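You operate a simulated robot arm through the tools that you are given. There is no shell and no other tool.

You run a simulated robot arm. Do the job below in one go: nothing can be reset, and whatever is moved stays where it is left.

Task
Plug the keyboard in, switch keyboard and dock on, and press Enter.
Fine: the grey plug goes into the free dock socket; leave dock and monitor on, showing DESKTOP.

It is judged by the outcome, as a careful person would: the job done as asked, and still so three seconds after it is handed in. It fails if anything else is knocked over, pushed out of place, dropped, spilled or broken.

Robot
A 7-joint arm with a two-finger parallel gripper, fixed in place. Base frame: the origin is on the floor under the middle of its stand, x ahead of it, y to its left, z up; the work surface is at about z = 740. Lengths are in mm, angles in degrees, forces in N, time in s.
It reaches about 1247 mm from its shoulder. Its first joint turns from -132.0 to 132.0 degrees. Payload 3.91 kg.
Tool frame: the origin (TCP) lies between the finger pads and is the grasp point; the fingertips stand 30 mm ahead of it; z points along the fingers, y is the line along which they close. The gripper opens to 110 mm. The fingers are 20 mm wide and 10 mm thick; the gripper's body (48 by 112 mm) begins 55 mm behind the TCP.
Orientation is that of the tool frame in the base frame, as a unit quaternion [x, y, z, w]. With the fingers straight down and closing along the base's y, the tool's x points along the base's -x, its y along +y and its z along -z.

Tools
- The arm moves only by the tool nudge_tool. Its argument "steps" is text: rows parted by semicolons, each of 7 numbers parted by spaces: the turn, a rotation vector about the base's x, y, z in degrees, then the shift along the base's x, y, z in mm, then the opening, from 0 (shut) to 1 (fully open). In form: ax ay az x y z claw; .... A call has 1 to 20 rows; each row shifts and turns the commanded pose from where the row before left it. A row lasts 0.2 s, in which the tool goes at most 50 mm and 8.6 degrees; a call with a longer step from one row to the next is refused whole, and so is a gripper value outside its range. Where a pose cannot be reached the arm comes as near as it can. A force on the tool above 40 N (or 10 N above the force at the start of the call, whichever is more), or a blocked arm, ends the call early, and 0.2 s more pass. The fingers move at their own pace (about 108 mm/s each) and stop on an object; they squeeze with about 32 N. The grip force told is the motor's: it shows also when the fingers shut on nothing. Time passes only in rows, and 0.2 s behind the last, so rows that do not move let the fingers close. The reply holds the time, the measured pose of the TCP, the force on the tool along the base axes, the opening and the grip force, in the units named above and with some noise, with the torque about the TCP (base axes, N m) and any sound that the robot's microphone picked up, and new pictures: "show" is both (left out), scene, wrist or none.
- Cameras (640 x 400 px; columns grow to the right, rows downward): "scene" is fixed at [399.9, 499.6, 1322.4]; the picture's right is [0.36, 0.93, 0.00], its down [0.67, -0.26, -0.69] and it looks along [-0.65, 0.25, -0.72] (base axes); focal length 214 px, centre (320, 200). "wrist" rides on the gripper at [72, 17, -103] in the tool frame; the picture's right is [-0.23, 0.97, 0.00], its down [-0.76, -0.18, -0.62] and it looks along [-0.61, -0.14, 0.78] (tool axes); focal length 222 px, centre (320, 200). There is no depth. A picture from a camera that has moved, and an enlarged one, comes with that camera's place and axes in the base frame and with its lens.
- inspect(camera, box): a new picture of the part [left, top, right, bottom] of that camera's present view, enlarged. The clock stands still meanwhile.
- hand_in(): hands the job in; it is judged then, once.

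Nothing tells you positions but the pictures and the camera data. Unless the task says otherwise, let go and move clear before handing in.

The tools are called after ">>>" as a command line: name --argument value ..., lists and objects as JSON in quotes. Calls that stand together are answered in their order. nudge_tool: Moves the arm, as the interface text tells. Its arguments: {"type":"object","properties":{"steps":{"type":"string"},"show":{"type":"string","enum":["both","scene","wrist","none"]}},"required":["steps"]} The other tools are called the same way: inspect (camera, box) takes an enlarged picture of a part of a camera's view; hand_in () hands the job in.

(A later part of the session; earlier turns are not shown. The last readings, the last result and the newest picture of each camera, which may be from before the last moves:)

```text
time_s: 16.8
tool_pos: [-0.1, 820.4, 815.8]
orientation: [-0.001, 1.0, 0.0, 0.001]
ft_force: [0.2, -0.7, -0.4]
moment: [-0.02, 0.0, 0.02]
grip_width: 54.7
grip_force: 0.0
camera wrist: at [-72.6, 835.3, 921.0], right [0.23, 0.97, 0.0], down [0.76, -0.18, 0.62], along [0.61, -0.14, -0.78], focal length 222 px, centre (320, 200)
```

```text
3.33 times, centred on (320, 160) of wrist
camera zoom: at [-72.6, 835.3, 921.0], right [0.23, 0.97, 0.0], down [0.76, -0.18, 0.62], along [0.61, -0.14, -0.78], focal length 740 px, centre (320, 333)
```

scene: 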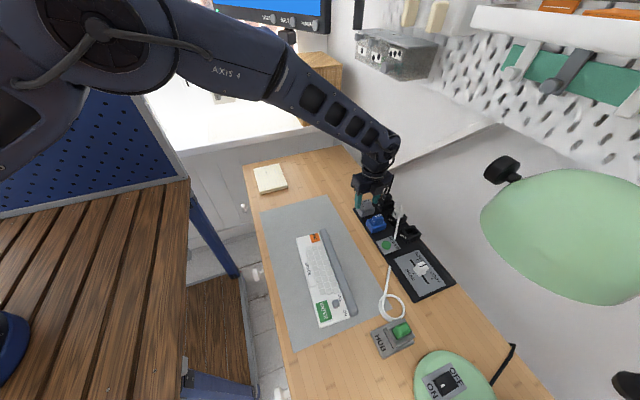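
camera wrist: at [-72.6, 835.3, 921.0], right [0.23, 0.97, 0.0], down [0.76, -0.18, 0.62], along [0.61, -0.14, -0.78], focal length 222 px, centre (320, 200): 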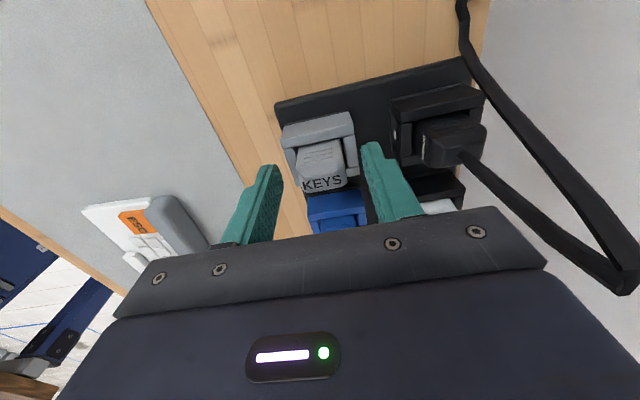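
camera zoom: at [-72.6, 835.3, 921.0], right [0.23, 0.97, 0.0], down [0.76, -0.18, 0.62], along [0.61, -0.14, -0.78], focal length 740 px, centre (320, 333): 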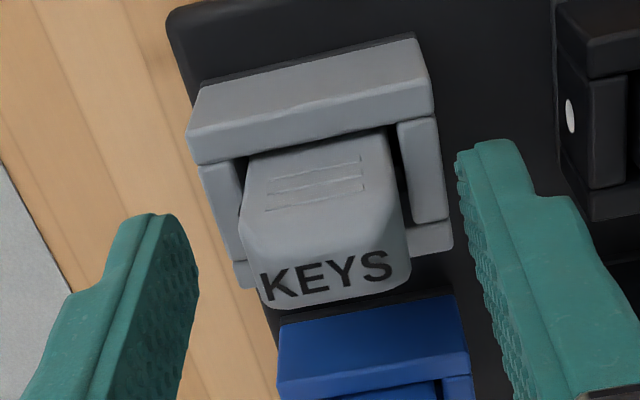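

The fingertips sit level with the plug sides, just above the holder rim. I'll close now.

>>> nudge_tool --steps "0 0 0 0 0 0 0.3; 0 0 0 0 0 0 0.2; 0 0 0 0 0 0 0; 0 0 0 0 0 0 0"

>>> inspect --camera "scene" --box '[345, 170, 401, 218]'

>>> inspect --camera "wrist" --box '[260, 120, 380, 210]'

```text
time_s: 17.8
tool_pos: [-0.5, 819.3, 817.4]
orientation: [0.0, 1.0, -0.001, 0.0]
ft_force: [0.7, 0.1, -0.1]
moment: [0.0, 0.01, 0.05]
grip_width: 28.5
grip_force: 32.3
camera wrist: at [-72.5, 835.3, 921.2], right [0.23, 0.97, 0.0], down [0.76, -0.18, 0.62], along [0.61, -0.14, -0.78], focal length 222 px, centre (320, 200)
```

scene: 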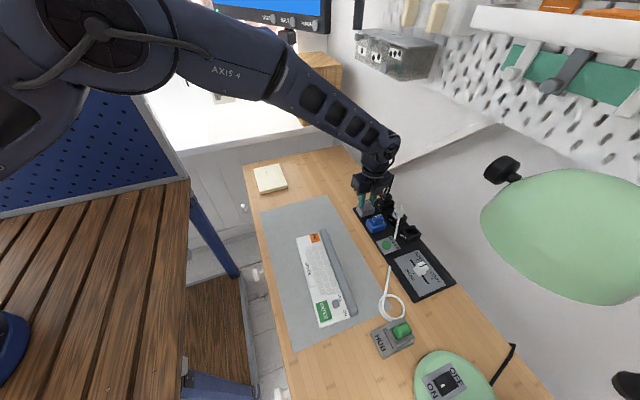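
wrist: 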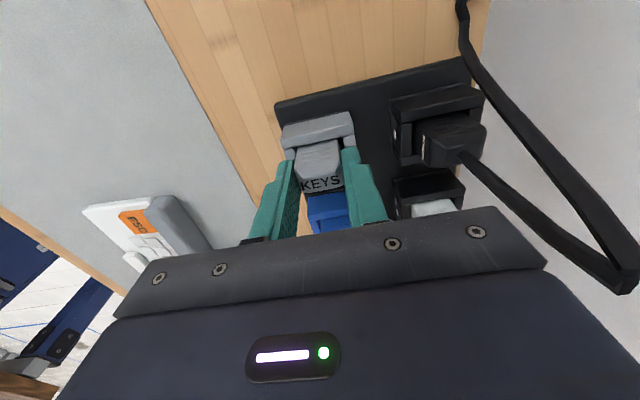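

```text
8.33 times, centred on (373, 194) of scene
camera zoom: at [399.9, 499.6, 1322.4], right [0.36, 0.93, 0.0], down [0.67, -0.26, -0.69], along [-0.65, 0.25, -0.72], focal length 1787 px, centre (-122, 250)
```

zoom: 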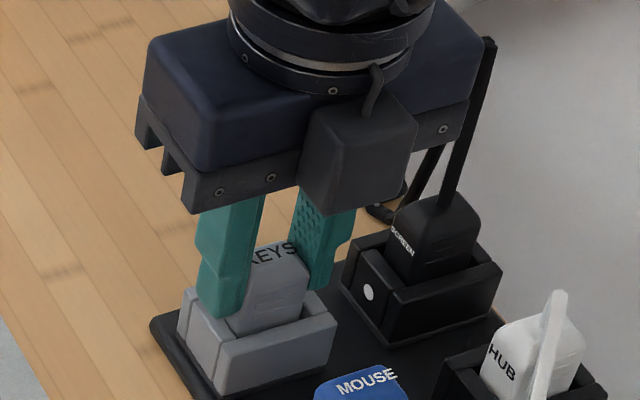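

```text
4.44 times, centred on (320, 165) of wrist
camera zoom: at [-72.5, 835.3, 921.2], right [0.23, 0.97, 0.0], down [0.76, -0.18, 0.62], along [0.61, -0.14, -0.78], focal length 987 px, centre (320, 356)
```

zoom: 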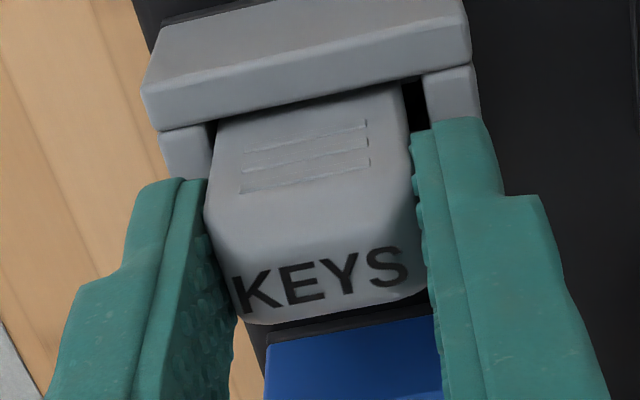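

The plug is gripped at 28.5 mm with full squeeze. I'll lift it straight up, slowly at first.

>>> nudge_tool --steps "0 0 0 0 0 5 0; 0 0 0 0 0 5 0; 0 0 0 0 0 10 0; 0 0 0 0 0 15 0; 0 0 0 0 0 20 0; 0 0 0 0 0 25 0; 0 0 0 0 0 25 0; 0 0 0 0 0 15 0; 0 0 0 0 0 0 0"

>>> inspect --camera "scene" --box '[345, 150, 415, 210]'

>>> inspect --camera "wrist" --box '[240, 60, 400, 220]'

```text
time_s: 19.8
tool_pos: [-0.4, 818.5, 938.4]
orientation: [0.0, 1.0, 0.0, -0.001]
ft_force: [0.7, 0.3, -0.5]
moment: [0.0, 0.0, -0.02]
grip_width: 28.7
grip_force: 32.3
camera wrist: at [-72.9, 835.7, 1041.9], right [0.23, 0.97, 0.0], down [0.76, -0.18, 0.62], along [0.61, -0.14, -0.78], focal length 222 px, centre (320, 200)
```

scene: 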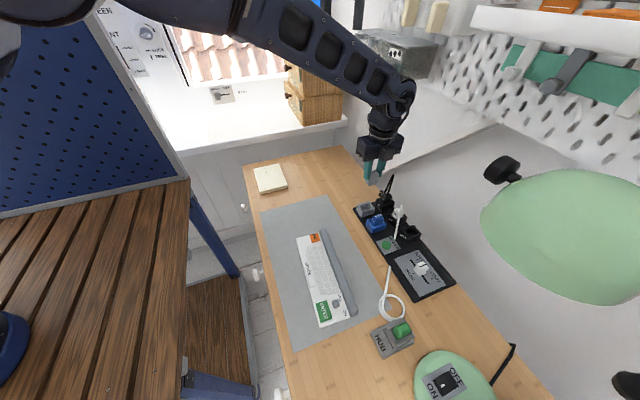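
wrist: 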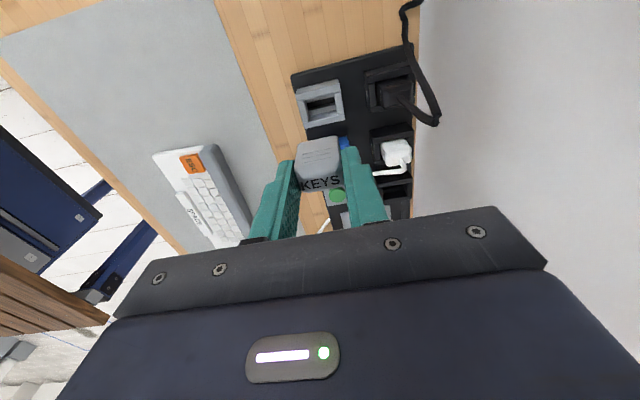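

```text
6.67 times, centred on (380, 180) of scene
camera zoom: at [399.9, 499.6, 1322.4], right [0.36, 0.93, 0.0], down [0.67, -0.26, -0.69], along [-0.65, 0.25, -0.72], focal length 1430 px, centre (-80, 333)
```

zoom: 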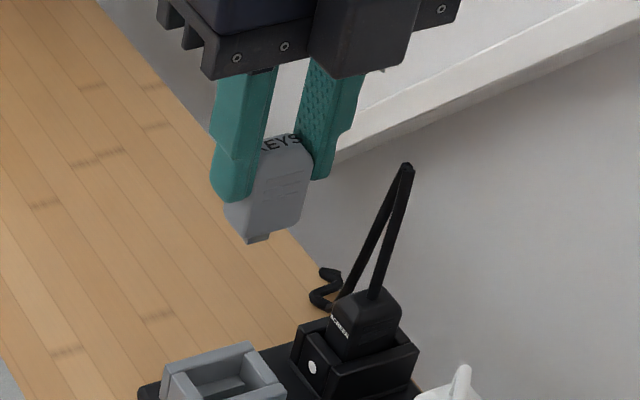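

```text
2.50 times, centred on (320, 140) of wrist
camera zoom: at [-72.9, 835.7, 1041.9], right [0.23, 0.97, 0.0], down [0.76, -0.18, 0.62], along [0.61, -0.14, -0.78], focal length 555 px, centre (320, 350)
```

zoom: 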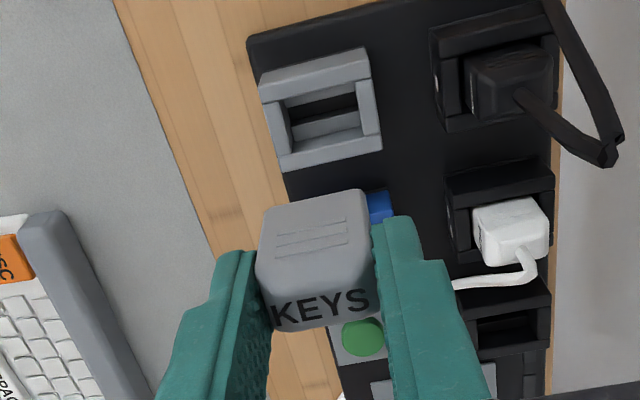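

The plug is out cleanly and the empty grey holder is visible. I'll take a reference close-up of the holder from here, so I can match the free socket's image to it exactly.

>>> inspect --camera "wrist" --box '[285, 70, 365, 130]'

>>> nudge_tool --steps "0 0 0 35 20 0 0; 0 0 0 35 20 0 0; 0 0 0 35 20 0 0; 0 0 0 35 20 0 0; 0 0 0 0 0 0 0; 0 0 0 0 0 0 0"

>>> inspect --camera "wrist" --box '[285, 70, 365, 130]'

>>> inspect --camera "wrist" --box '[240, 60, 400, 220]'

```text
6.67 times, centred on (325, 100) of wrist
camera zoom: at [-72.9, 835.7, 1041.9], right [0.23, 0.97, 0.0], down [0.76, -0.18, 0.62], along [0.61, -0.14, -0.78], focal length 1481 px, centre (287, 867)
```

zoom: 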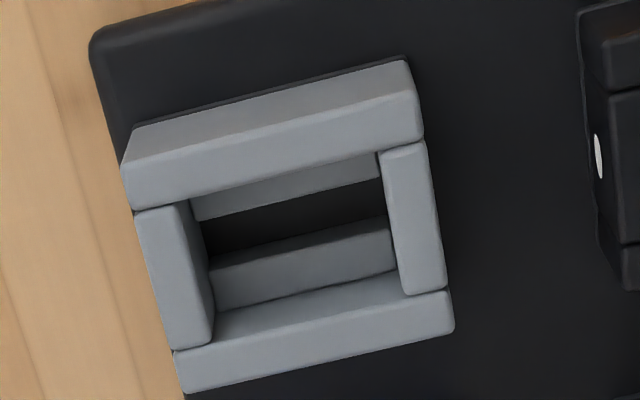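

```text
time_s: 21.2
tool_pos: [140.3, 897.5, 934.6]
orientation: [0.0, 1.0, 0.0, 0.001]
ft_force: [-0.1, -0.7, 0.6]
moment: [-0.01, 0.0, -0.01]
grip_width: 28.8
grip_force: 32.5
camera wrist: at [68.4, 914.7, 1039.8], right [0.23, 0.97, 0.0], down [0.76, -0.18, 0.62], along [0.61, -0.14, -0.78], focal length 222 px, centre (320, 200)
```

scene: 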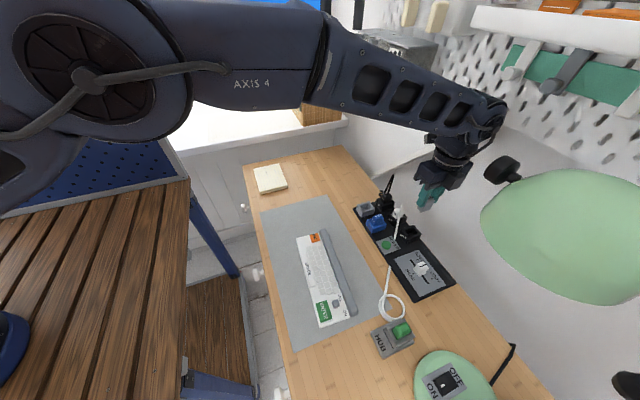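
wrist: 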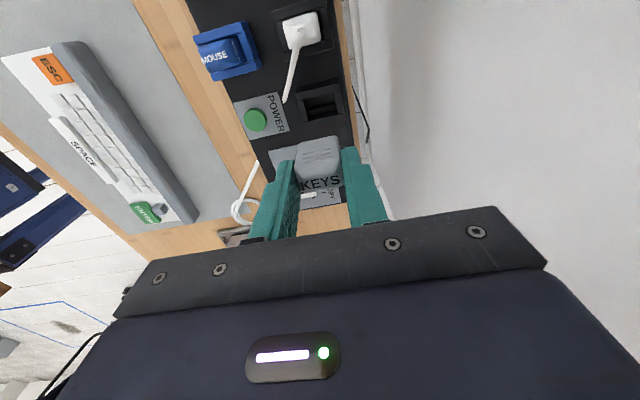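

```text
6.67 times, centred on (325, 100) of wrist
camera zoom: at [68.4, 914.7, 1039.8], right [0.23, 0.97, 0.0], down [0.76, -0.18, 0.62], along [0.61, -0.14, -0.78], focal length 1481 px, centre (287, 867)
```

zoom: 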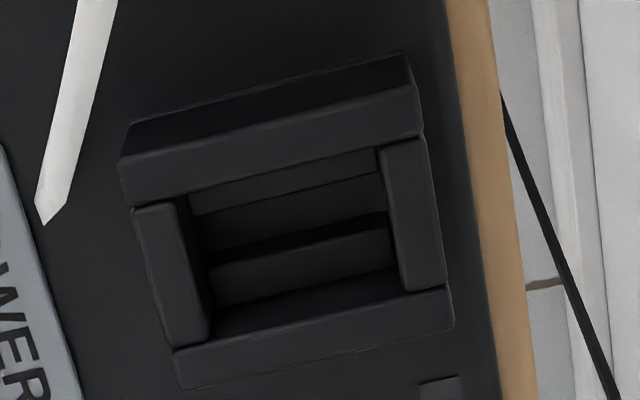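

```text
2.50 times, centred on (320, 140) of wrist
camera zoom: at [68.4, 914.7, 1039.8], right [0.23, 0.97, 0.0], down [0.76, -0.18, 0.62], along [0.61, -0.14, -0.78], focal length 555 px, centre (320, 350)
```

zoom: 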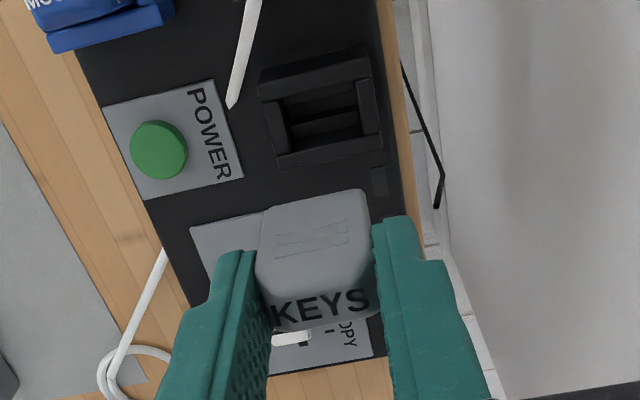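

The socket image matches the holder reference to within about 0.6 mm in x. I'll correct that, descend to just above insertion height, and check again.

>>> nudge_tool --steps "0 0 0 -0.5 0 -25 0; 0 0 0 0 0 -25 0; 0 0 0 0 0 -15 0; 0 0 0 0 0 0 0"

>>> inspect --camera "scene" --box '[385, 195, 441, 245]'

>>> inspect --camera "wrist" --box '[260, 80, 400, 200]'

```text
time_s: 22.2
tool_pos: [139.0, 900.1, 871.1]
orientation: [0.0, 1.0, 0.0, -0.001]
ft_force: [-0.8, 0.4, -0.6]
moment: [0.03, -0.01, 0.01]
grip_width: 28.7
grip_force: 31.7
camera wrist: at [66.8, 915.8, 975.7], right [0.23, 0.97, 0.0], down [0.76, -0.18, 0.62], along [0.61, -0.14, -0.78], focal length 222 px, centre (320, 200)
```

scene: 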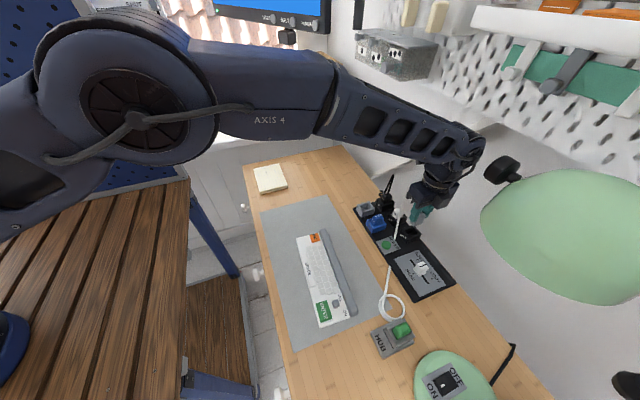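
wrist: 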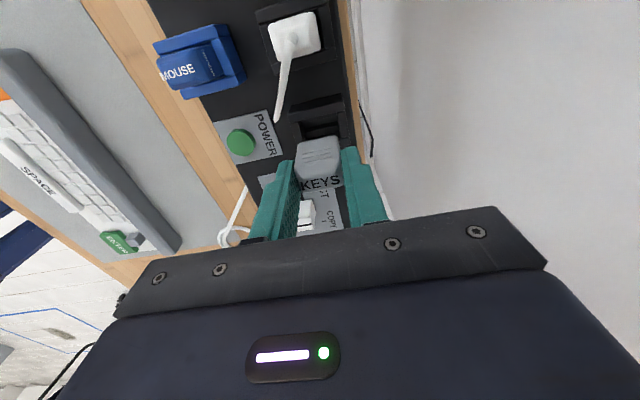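

```text
8.00 times, centred on (413, 220) of scene
camera zoom: at [399.9, 499.6, 1322.4], right [0.36, 0.93, 0.0], down [0.67, -0.26, -0.69], along [-0.65, 0.25, -0.72], focal length 1716 px, centre (-424, 40)
```

zoom: 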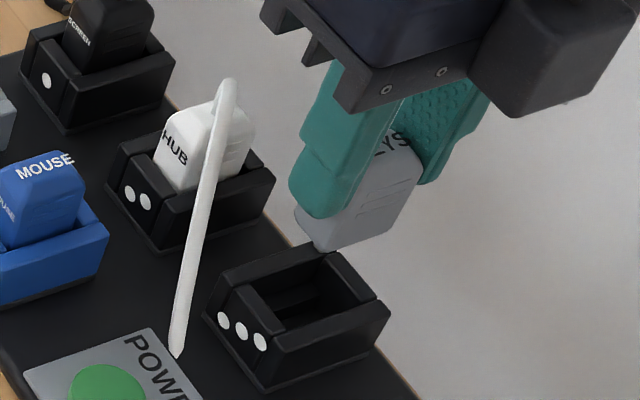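

```text
3.33 times, centred on (330, 140) of wrist
camera zoom: at [66.8, 915.8, 975.7], right [0.23, 0.97, 0.0], down [0.76, -0.18, 0.62], along [0.61, -0.14, -0.78], focal length 740 px, centre (287, 400)
```

zoom: 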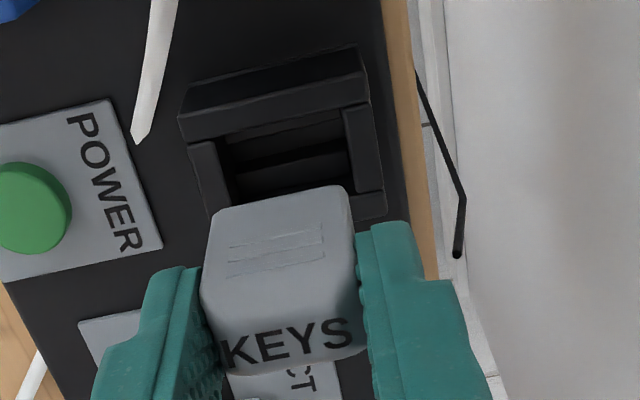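

The plug is lined up over the three-dot socket. I'll lower it in small steps and watch the force.

>>> nudge_tool --steps "0 0 0 0 0 -12 0; 0 0 0 0 0 -10 0; 0 0 0 0 0 -6 0; 0 0 0 0 0 -5 0; 0 0 0 0 0 0 0"

>>> inspect --camera "scene" --box '[385, 195, 441, 245]'

>>> inspect --camera "wrist" --box '[260, 80, 400, 200]'

```text
time_s: 23.4
tool_pos: [139.7, 899.6, 838.4]
orientation: [0.0, 1.0, 0.0, 0.0]
ft_force: [-0.5, 0.6, 0.5]
moment: [-0.03, -0.01, -0.01]
grip_width: 28.6
grip_force: 32.0
camera wrist: at [67.1, 916.3, 942.7], right [0.23, 0.97, 0.0], down [0.76, -0.18, 0.62], along [0.61, -0.14, -0.78], focal length 222 px, centre (320, 200)
```

scene: 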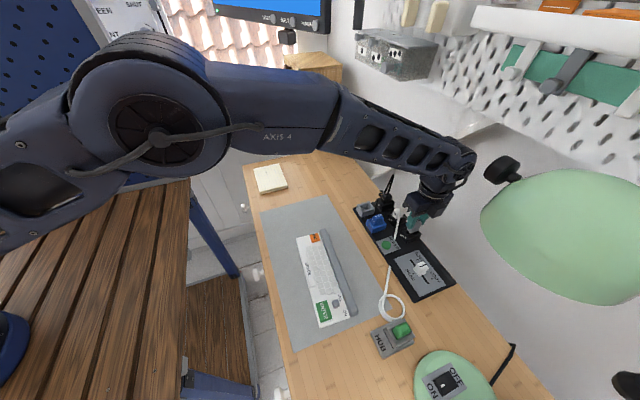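
wrist: 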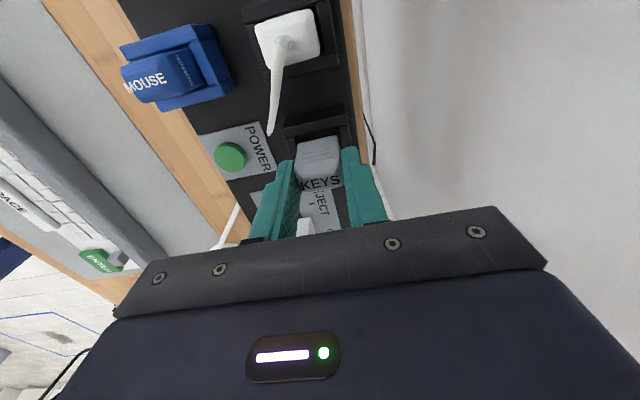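

```text
8.00 times, centred on (413, 220) of scene
camera zoom: at [399.9, 499.6, 1322.4], right [0.36, 0.93, 0.0], down [0.67, -0.26, -0.69], along [-0.65, 0.25, -0.72], focal length 1716 px, centre (-424, 40)
```

zoom: 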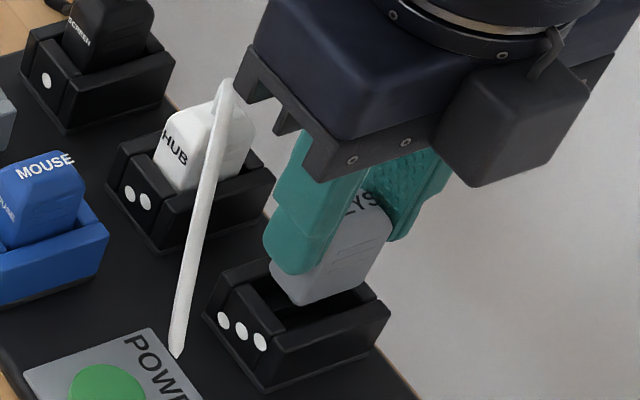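

```text
3.33 times, centred on (330, 140) of wrist
camera zoom: at [67.1, 916.3, 942.7], right [0.23, 0.97, 0.0], down [0.76, -0.18, 0.62], along [0.61, -0.14, -0.78], focal length 740 px, centre (287, 400)
```

zoom: 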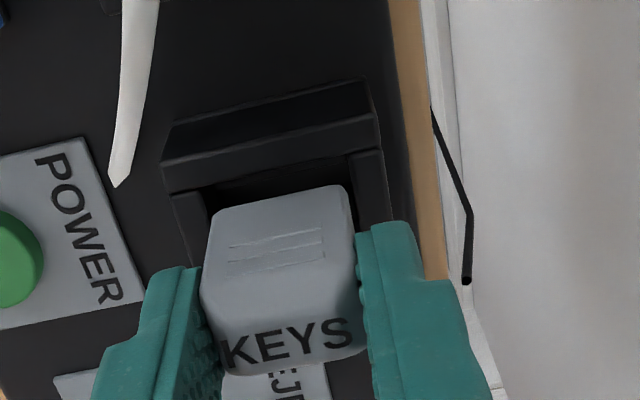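

The plug has entered between the socket walls with no contact force. I'll continue slowly to the seated height.

>>> nudge_tool --steps "0 0 0 0 0 -4 0; 0 0 0 0 0 -4 0; 0 0 0 0 0 -4 0; 0 0 0 0 0 -3 0; 0 0 0 0 0 -3 0; 0 0 0 0 0 -3 0; 0 0 0 0 0 0 0"

>>> inspect --camera "scene" --box '[385, 195, 441, 245]'

>>> inspect --camera "wrist" --box '[260, 80, 400, 200]'

```text
time_s: 25.0
tool_pos: [139.3, 898.3, 817.4]
orientation: [0.0, 1.0, 0.0, 0.0]
ft_force: [-0.3, -0.1, -1.4]
moment: [-0.02, -0.02, 0.02]
grip_width: 28.9
grip_force: 31.7
camera wrist: at [67.2, 914.9, 921.5], right [0.23, 0.97, 0.0], down [0.76, -0.18, 0.62], along [0.61, -0.14, -0.78], focal length 222 px, centre (320, 200)
```

scene: 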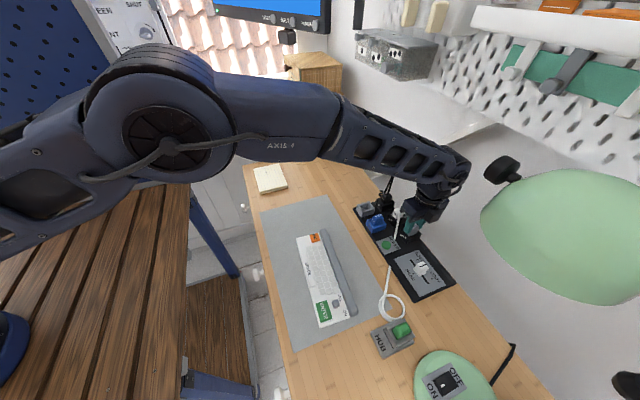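
wrist: 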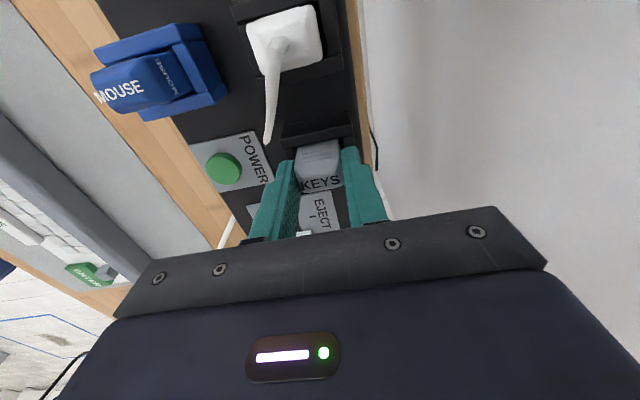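

```text
8.00 times, centred on (413, 220) of scene
camera zoom: at [399.9, 499.6, 1322.4], right [0.36, 0.93, 0.0], down [0.67, -0.26, -0.69], along [-0.65, 0.25, -0.72], focal length 1716 px, centre (-424, 40)
```

zoom: 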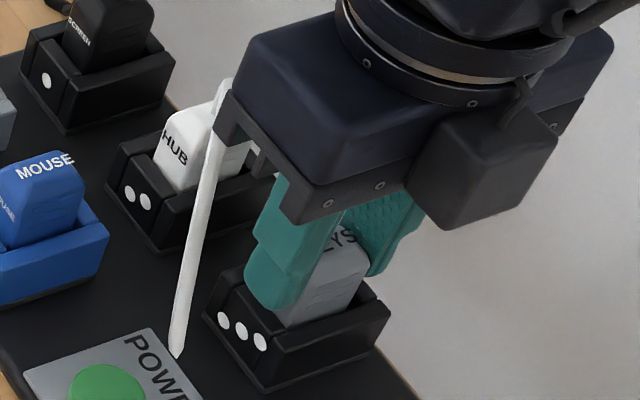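

```text
3.33 times, centred on (330, 140) of wrist
camera zoom: at [67.2, 914.9, 921.5], right [0.23, 0.97, 0.0], down [0.76, -0.18, 0.62], along [0.61, -0.14, -0.78], focal length 740 px, centre (287, 400)
```

zoom: 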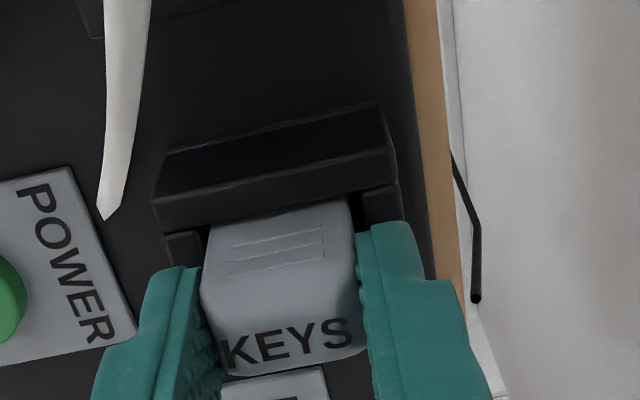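

The plug is near full depth with little resistance. I'll press down a few more millimetres until it seats.

>>> nudge_tool --steps "0 0 0 0 0 -1 0; 0 0 0 0 0 -1 0; 0 0 0 0 0 0 0" --show "none"

```text
time_s: 25.8
tool_pos: [139.8, 898.8, 816.2]
orientation: [-0.001, 1.0, 0.001, -0.001]
ft_force: [-0.1, -2.6, 17.0]
moment: [-0.15, 0.03, 0.0]
grip_width: 28.9
grip_force: 32.2
```

There's a firm 17 N upward reaction at the same height the plug had in its holder, so it looks bottomed out. I'll press 1 mm more to confirm that, then compare heights in the picture.

>>> nudge_tool --steps "0 0 0 0 0 -0.7 0; 0 0 0 0 0 0 0"

>>> inspect --camera "scene" --box '[385, 195, 441, 245]'

```text
time_s: 26.4
tool_pos: [139.1, 899.7, 815.9]
orientation: [0.001, 1.0, 0.001, -0.001]
ft_force: [-1.9, 3.4, 23.3]
moment: [0.11, 0.07, -0.01]
grip_width: 29.0
grip_force: 31.2
camera wrist: at [67.4, 915.0, 920.4], right [0.23, 0.97, 0.0], down [0.76, -0.18, 0.62], along [0.61, -0.14, -0.78], focal length 222 px, centre (320, 200)
```

scene: 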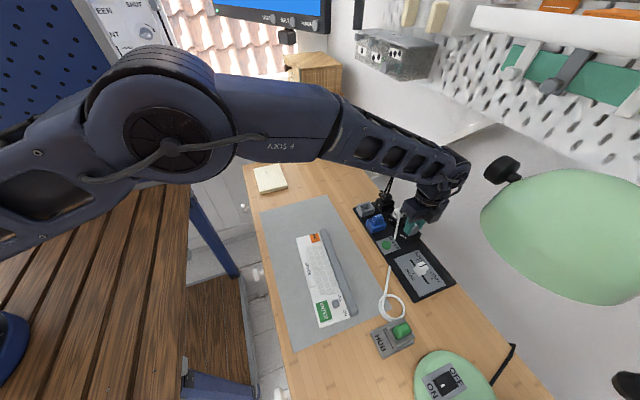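
wrist: 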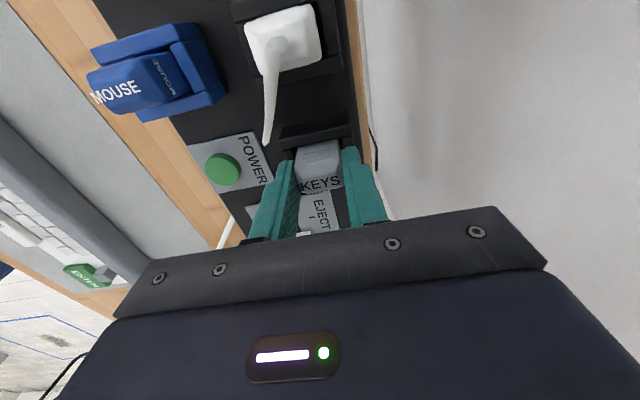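

```text
8.00 times, centred on (413, 220) of scene
camera zoom: at [399.9, 499.6, 1322.4], right [0.36, 0.93, 0.0], down [0.67, -0.26, -0.69], along [-0.65, 0.25, -0.72], focal length 1716 px, centre (-424, 40)
```

zoom: 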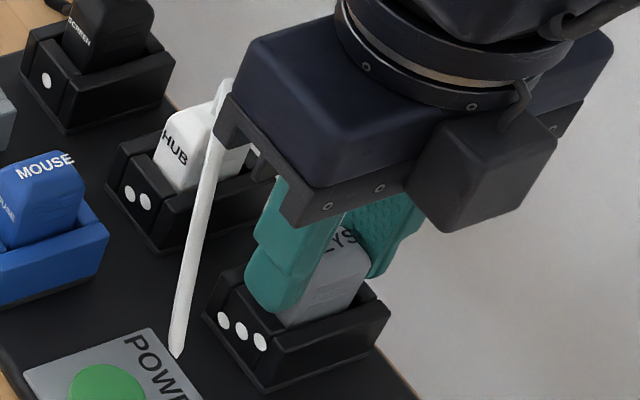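

The plug is seated: the force climbs with no further travel. I'll ease off the pressure, open the fingers slightly, and rise straight up.

>>> nudge_tool --steps "0 0 0 0 0 1.5 0; 0 0 0 0 0 0 0.4; 0 0 0 0 0 0 0.4; 0 0 0 0 0 5 0.4; 0 0 0 0 0 15 0.4; 0 0 0 0 0 30 0.4; 0 0 0 0 0 40 0.4; 0 0 0 0 0 30 0.4; 0 0 0 0 0 0 0.4"

>>> inspect --camera "scene" --box '[385, 195, 441, 245]'

>>> inspect --camera "wrist" --box '[285, 70, 365, 130]'

```text
time_s: 28.4
tool_pos: [138.6, 898.5, 936.6]
orientation: [0.0, 1.0, 0.0, 0.0]
ft_force: [0.1, 0.6, 0.0]
moment: [0.0, 0.02, -0.01]
grip_width: 44.2
grip_force: 0.0
camera wrist: at [67.9, 915.9, 1040.8], right [0.23, 0.97, 0.0], down [0.76, -0.18, 0.62], along [0.61, -0.14, -0.78], focal length 222 px, centre (320, 200)
```

scene: 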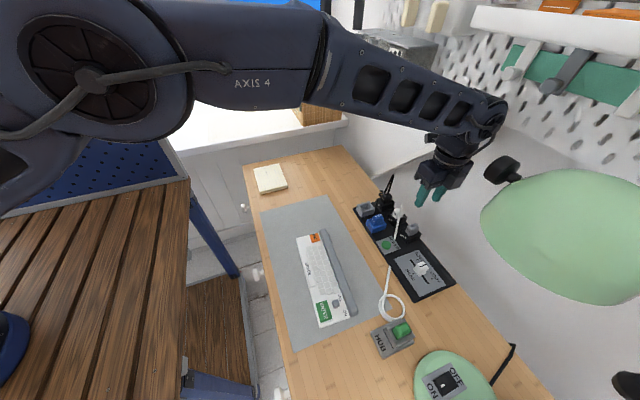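
wrist: 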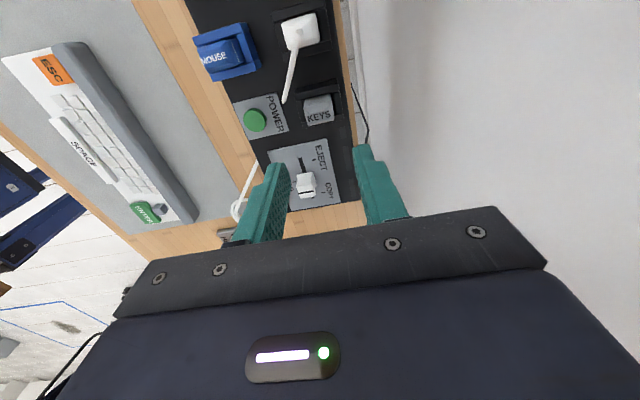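

```text
8.00 times, centred on (413, 220) of scene
camera zoom: at [399.9, 499.6, 1322.4], right [0.36, 0.93, 0.0], down [0.67, -0.26, -0.69], along [-0.65, 0.25, -0.72], focal length 1716 px, centre (-424, 40)
```

zoom: 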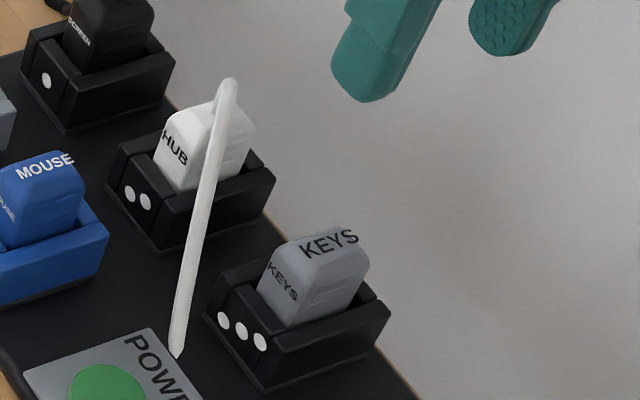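

```text
6.67 times, centred on (325, 100) of wrist
camera zoom: at [67.9, 915.9, 1040.8], right [0.23, 0.97, 0.0], down [0.76, -0.18, 0.62], along [0.61, -0.14, -0.78], focal length 1481 px, centre (287, 867)
```

zoom: 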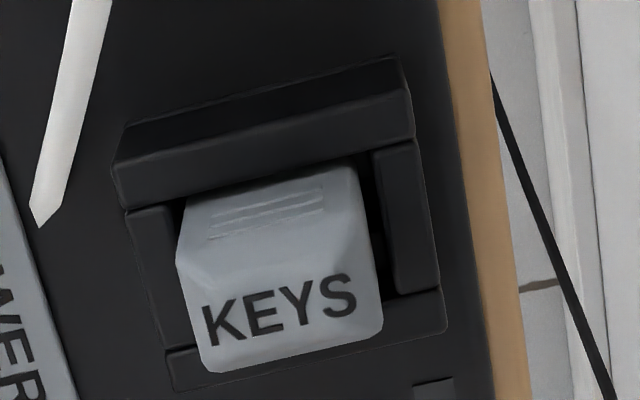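

KEYS is seated upright in the third socket, at the same height as its neighbour HUB. Next I'll pinpoint the POWER button, which I take to be near (143, 814) with its top around z 759.

>>> nudge_tool --steps "0 0 0 2 -43 0 0; 0 0 0 2 -42.5 0 0; 0 0 0 0 0 -30 0; 0 0 0 0 0 -30 0; 0 0 0 0 0 0 0"

>>> inspect --camera "wrist" --box '[260, 60, 380, 180]'

>>> inspect --camera "scene" --box '[365, 200, 435, 260]'

```text
time_s: 29.6
tool_pos: [144.2, 816.3, 875.6]
orientation: [0.0, 1.0, 0.0, 0.001]
ft_force: [0.7, 1.3, -0.1]
moment: [-0.01, -0.02, 0.03]
grip_width: 0.0
grip_force: 31.9
camera wrist: at [71.4, 831.3, 979.6], right [0.23, 0.97, 0.0], down [0.76, -0.18, 0.62], along [0.61, -0.14, -0.78], focal length 222 px, centre (320, 200)
```

scene: 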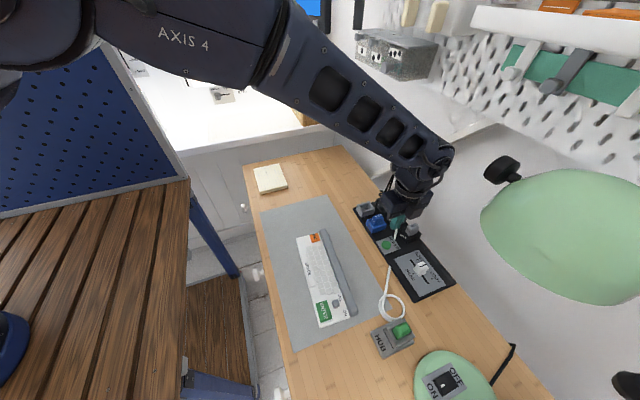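
wrist: 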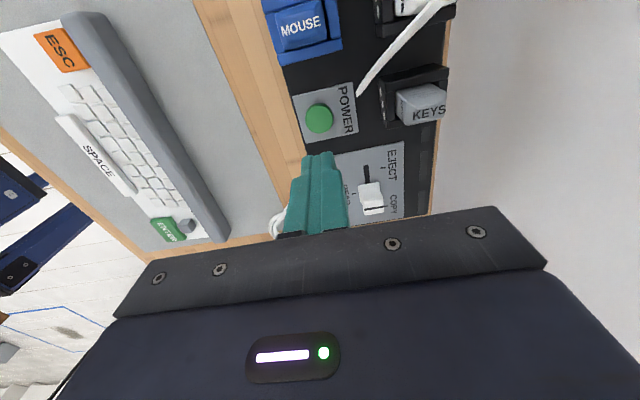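

```text
3.33 times, centred on (320, 120) of wrist
camera zoom: at [71.4, 831.3, 979.6], right [0.23, 0.97, 0.0], down [0.76, -0.18, 0.62], along [0.61, -0.14, -0.78], focal length 740 px, centre (320, 467)
```

zoom: 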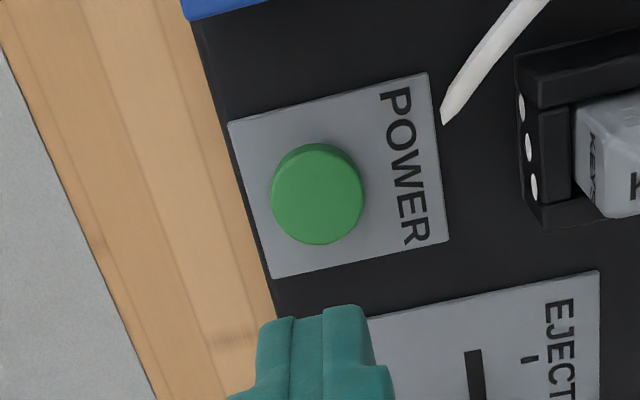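

```text
6.67 times, centred on (400, 230) of scene
camera zoom: at [399.9, 499.6, 1322.4], right [0.36, 0.93, 0.0], down [0.67, -0.26, -0.69], along [-0.65, 0.25, -0.72], focal length 1430 px, centre (-213, 0)
```

zoom: 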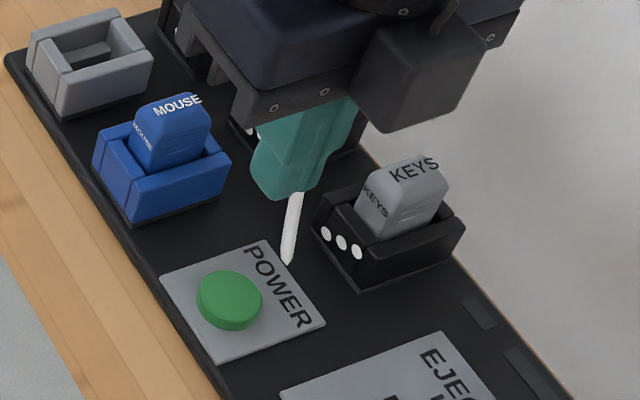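

The button's top is at about (144, 813, 764), and the closed fingertips are right above it. I'll descend to a few millimetres over it and then press in small steps.

>>> nudge_tool --steps "0 0 0 0.8 -0.9 -25 0; 0 0 0 0 0 -25 0; 0 0 0 0 0 -20 0; 0 0 0 0 0 -7 0; 0 0 0 0 0 -2 0; 0 0 0 0 0 -2 0; 0 0 0 0 0 0 0"

>>> inspect --camera "scene" --box '[365, 210, 425, 260]'

```text
time_s: 31.2
tool_pos: [144.2, 812.5, 794.9]
orientation: [0.0, 1.0, 0.0, 0.0]
ft_force: [-0.2, 0.5, 0.1]
moment: [-0.03, 0.02, -0.02]
grip_width: 0.0
grip_force: 31.7
camera wrist: at [72.1, 829.4, 899.1], right [0.23, 0.97, 0.0], down [0.76, -0.18, 0.62], along [0.61, -0.14, -0.78], focal length 222 px, centre (320, 200)
```

scene: 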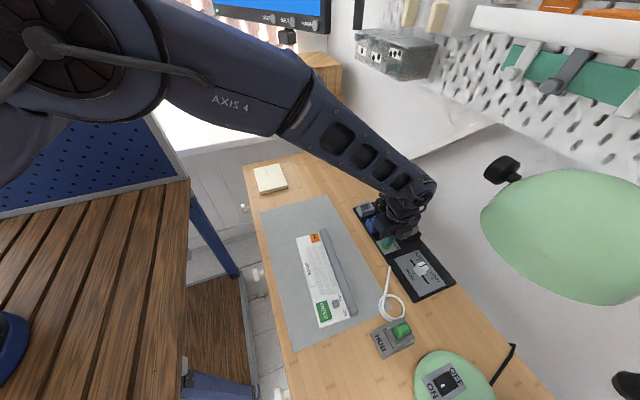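
wrist: 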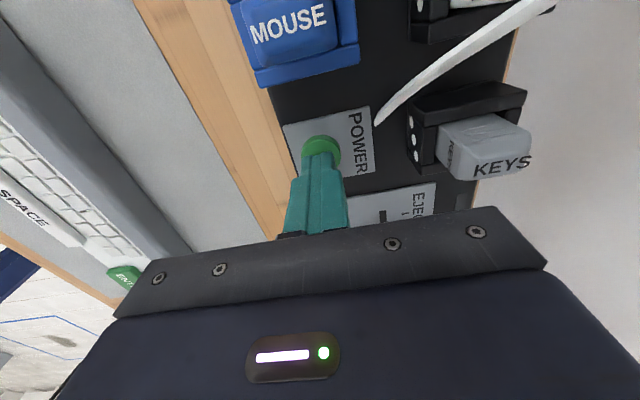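

```text
8.00 times, centred on (395, 235) of scene
camera zoom: at [399.9, 499.6, 1322.4], right [0.36, 0.93, 0.0], down [0.67, -0.26, -0.69], along [-0.65, 0.25, -0.72], focal length 1716 px, centre (-280, -80)
```

zoom: 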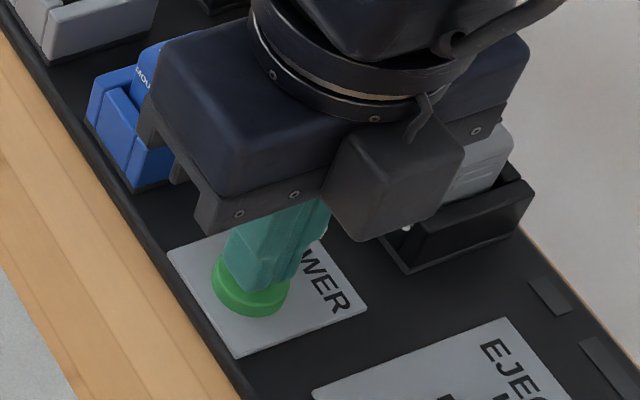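

The fingertips are at the button's face without touching yet. I'll press in small increments and listen for a click.

>>> nudge_tool --steps "0 0 0 0 0 -1.5 0; 0 0 0 0 0 -1.5 0; 0 0 0 0 0 0 0" --show "scene"

```text
time_s: 32.0
tool_pos: [144.5, 812.5, 792.1]
orientation: [0.0, 1.0, 0.0, 0.0]
ft_force: [-0.3, 0.4, 0.5]
moment: [0.01, -0.02, 0.0]
grip_width: 0.1
grip_force: 32.2
```

scene: 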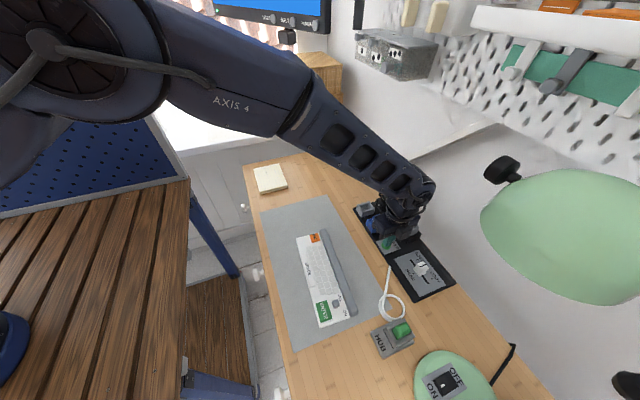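

>>> nudge_tool --steps "0 0 0 0 0 -1.5 0; 0 0 0 0 0 -1.5 0; 0 0 0 0 0 0 0" --show "scene"

```text
time_s: 32.8
tool_pos: [143.5, 812.4, 789.5]
orientation: [0.0, 1.0, 0.0, -0.001]
ft_force: [-0.9, -0.6, 1.5]
moment: [-0.01, 0.02, 0.0]
grip_width: 0.0
grip_force: 32.3
heard: click
```

scene: 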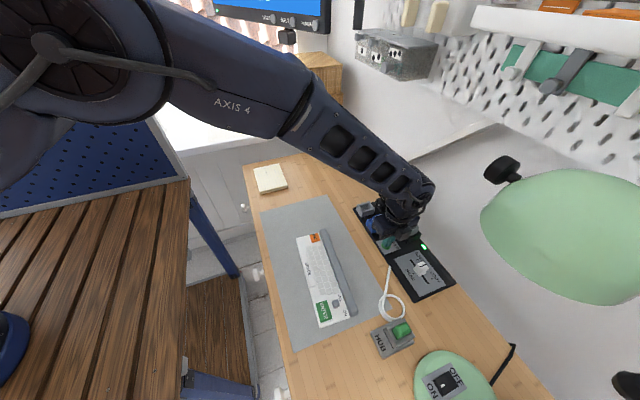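

I heard a click and the dock's LED turned green, so the dock is on. I'll lift straight off the button and check.

>>> nudge_tool --steps "0 0 0 0 0 10 0; 0 0 0 0 0 25 0; 0 0 0 0 0 35 0; 0 0 0 0 0 35 0; 0 0 0 0 0 35 0; 0 0 0 0 0 0 0"

>>> inspect --camera "scene" --box '[365, 200, 465, 290]'

>>> inspect --camera "scene" --box '[200, 0, 340, 40]'

>>> inspect --camera "wrist" --box '[60, 60, 260, 240]'

```text
time_s: 34.2
tool_pos: [145.1, 811.4, 930.7]
orientation: [0.0, 1.0, 0.001, -0.001]
ft_force: [-0.9, 0.4, -0.2]
moment: [0.04, -0.01, 0.01]
grip_width: 0.1
grip_force: 32.5
camera wrist: at [72.9, 828.2, 1034.8], right [0.23, 0.97, 0.0], down [0.76, -0.18, 0.62], along [0.61, -0.14, -0.78], focal length 222 px, centre (320, 200)
```

scene: 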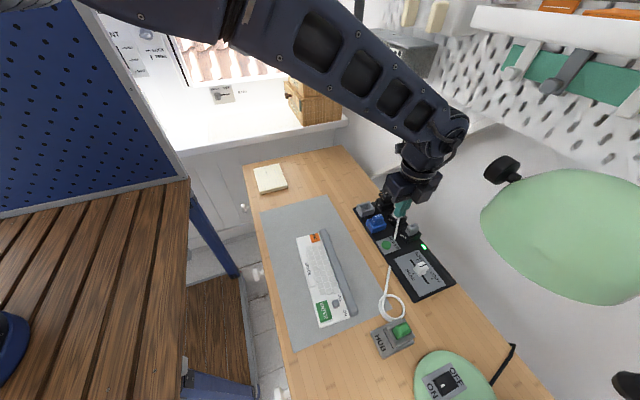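
wrist: 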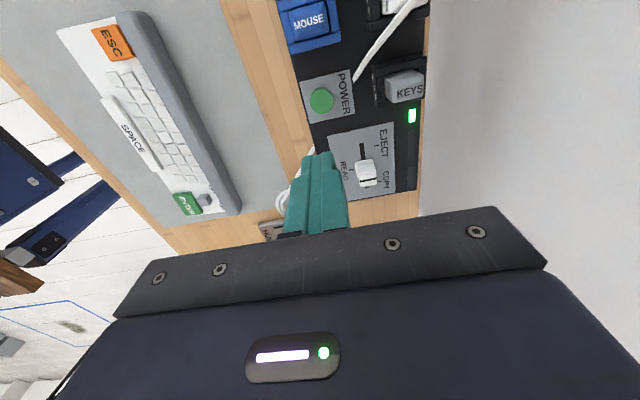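

```text
4.44 times, centred on (415, 245) of scene
camera zoom: at [399.9, 499.6, 1322.4], right [0.36, 0.93, 0.0], down [0.67, -0.26, -0.69], along [-0.65, 0.25, -0.72], focal length 953 px, centre (-102, 0)
```

zoom: 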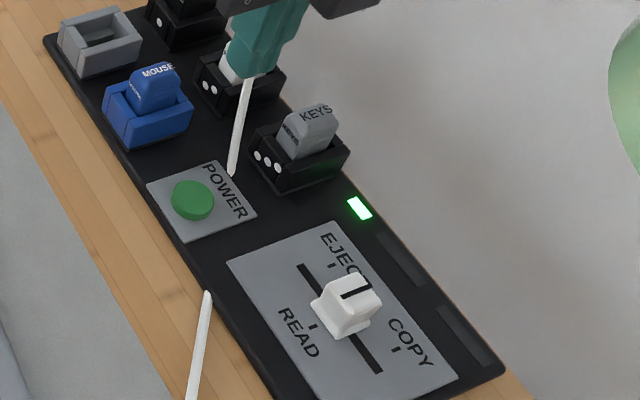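

```text
4.57 times, centred on (270, 20) of scene
camera zoom: at [399.9, 499.6, 1322.4], right [0.36, 0.93, 0.0], down [0.67, -0.26, -0.69], along [-0.65, 0.25, -0.72], focal length 980 px, centre (549, 1023)
```

zoom: 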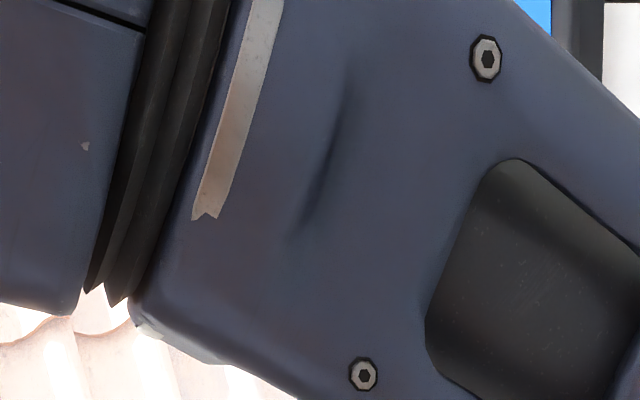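

```text
2.22 times, centred on (160, 150) of wrist
camera zoom: at [72.9, 828.2, 1034.8], right [0.23, 0.97, 0.0], down [0.76, -0.18, 0.62], along [0.61, -0.14, -0.78], focal length 494 px, centre (676, 311)
```

zoom: 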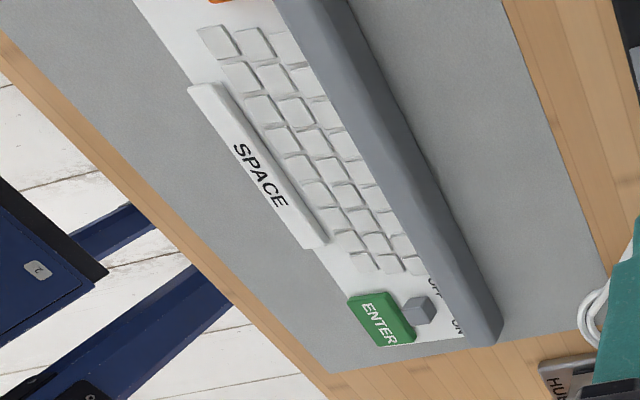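

The dock is on (LED lit) and KEYS is in. Next is the keyboard slider, which I take to be near (239, 602, 758) and which must move about 20 mm in +x to ON. I'll move above it while turning the gripper about 85°, so one finger fits in the narrow gap behind the knob.

>>> nudge_tool --steps "0 0 8.54 9.5 -21.3 -1 0; 0 0 8.54 9.5 -21.3 -1 0; 0 0 8.54 9.5 -21.3 -1 0; 0 0 8.54 9.5 -21.3 -1 0; 0 0 8.54 9.5 -21.3 -1 0; 0 0 8.54 9.5 -21.3 -1 0; 0 0 8.54 9.5 -21.3 -1 0; 0 0 8.54 9.5 -21.3 -1 0; 0 0 8.54 9.5 -21.3 -1 0; 0 0 8.54 9.5 -21.3 -1 0; 0 0 0 0 0 0 0"

>>> inspect --camera "wrist" --box '[230, 40, 410, 200]'

>>> inspect --camera "scene" --box '[280, 220, 380, 330]'

```text
time_s: 36.6
tool_pos: [239.2, 600.3, 917.2]
orientation: [-0.679, 0.734, 0.0, 0.0]
ft_force: [-0.6, 1.2, -0.3]
moment: [0.03, 0.01, 0.01]
grip_width: 0.0
grip_force: 32.4
camera wrist: at [217.1, 528.4, 1022.3], right [-0.95, 0.3, 0.0], down [0.24, 0.75, 0.62], along [0.19, 0.59, -0.78], focal length 222 px, centre (320, 200)
```

scene: 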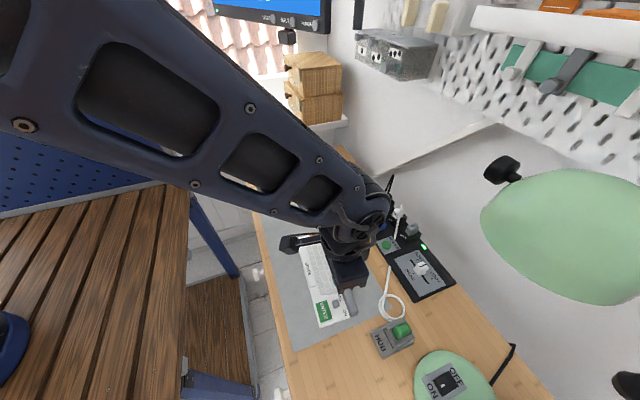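
wrist: 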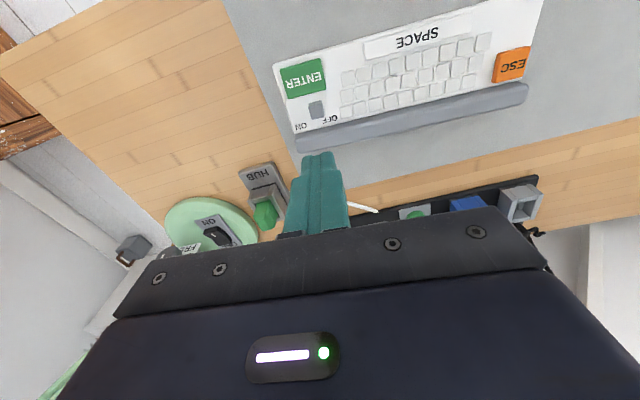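

```text
2.50 times, centred on (320, 120) of wrist
camera zoom: at [217.1, 528.4, 1022.3], right [-0.95, 0.3, 0.0], down [0.24, 0.75, 0.62], along [0.19, 0.59, -0.78], focal length 555 px, centre (320, 400)
```

zoom: 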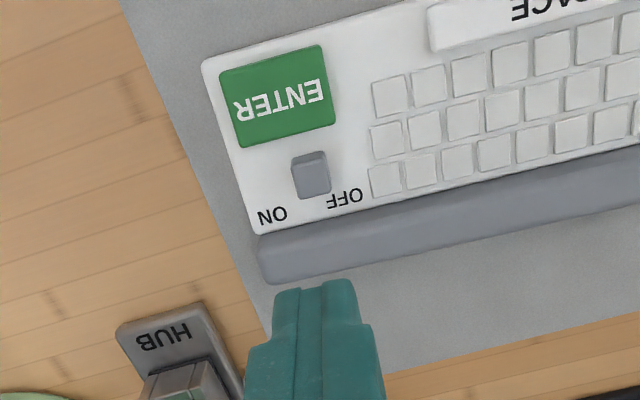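

```text
3.64 times, centred on (330, 275) of scene
camera zoom: at [399.9, 499.6, 1322.4], right [0.36, 0.93, 0.0], down [0.67, -0.26, -0.69], along [-0.65, 0.25, -0.72], focal length 780 px, centre (284, -73)
```

zoom: 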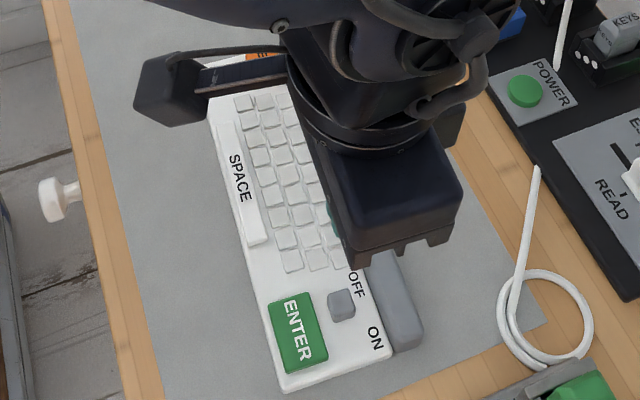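

The knob, ENTER and the OFF/ON marks are visible in the rotated wrist view. I'll zoom in for exact positions.

>>> inspect --camera "wrist" --box '[280, 55, 360, 125]'

>>> inspect --camera "scene" --box '[310, 280, 360, 330]'

```text
5.71 times, centred on (320, 90) of wrist
camera zoom: at [217.1, 528.4, 1022.3], right [-0.95, 0.3, 0.0], down [0.24, 0.75, 0.62], along [0.19, 0.59, -0.78], focal length 1269 px, centre (320, 829)
```

zoom: 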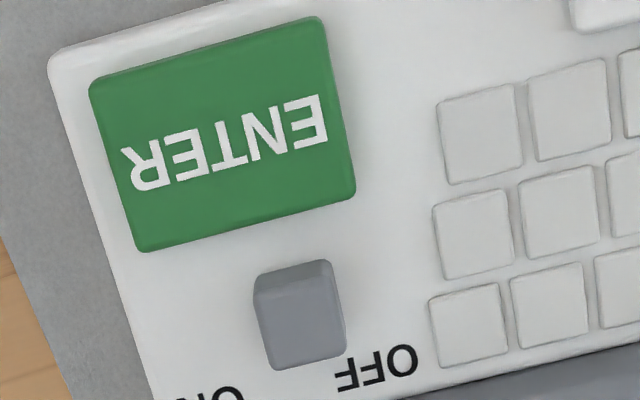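

```text
8.00 times, centred on (335, 305) of scene
camera zoom: at [399.9, 499.6, 1322.4], right [0.36, 0.93, 0.0], down [0.67, -0.26, -0.69], along [-0.65, 0.25, -0.72], focal length 1716 px, centre (200, -640)
```

zoom: 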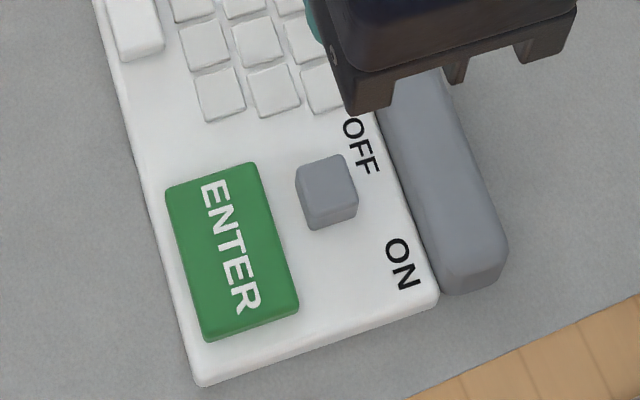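

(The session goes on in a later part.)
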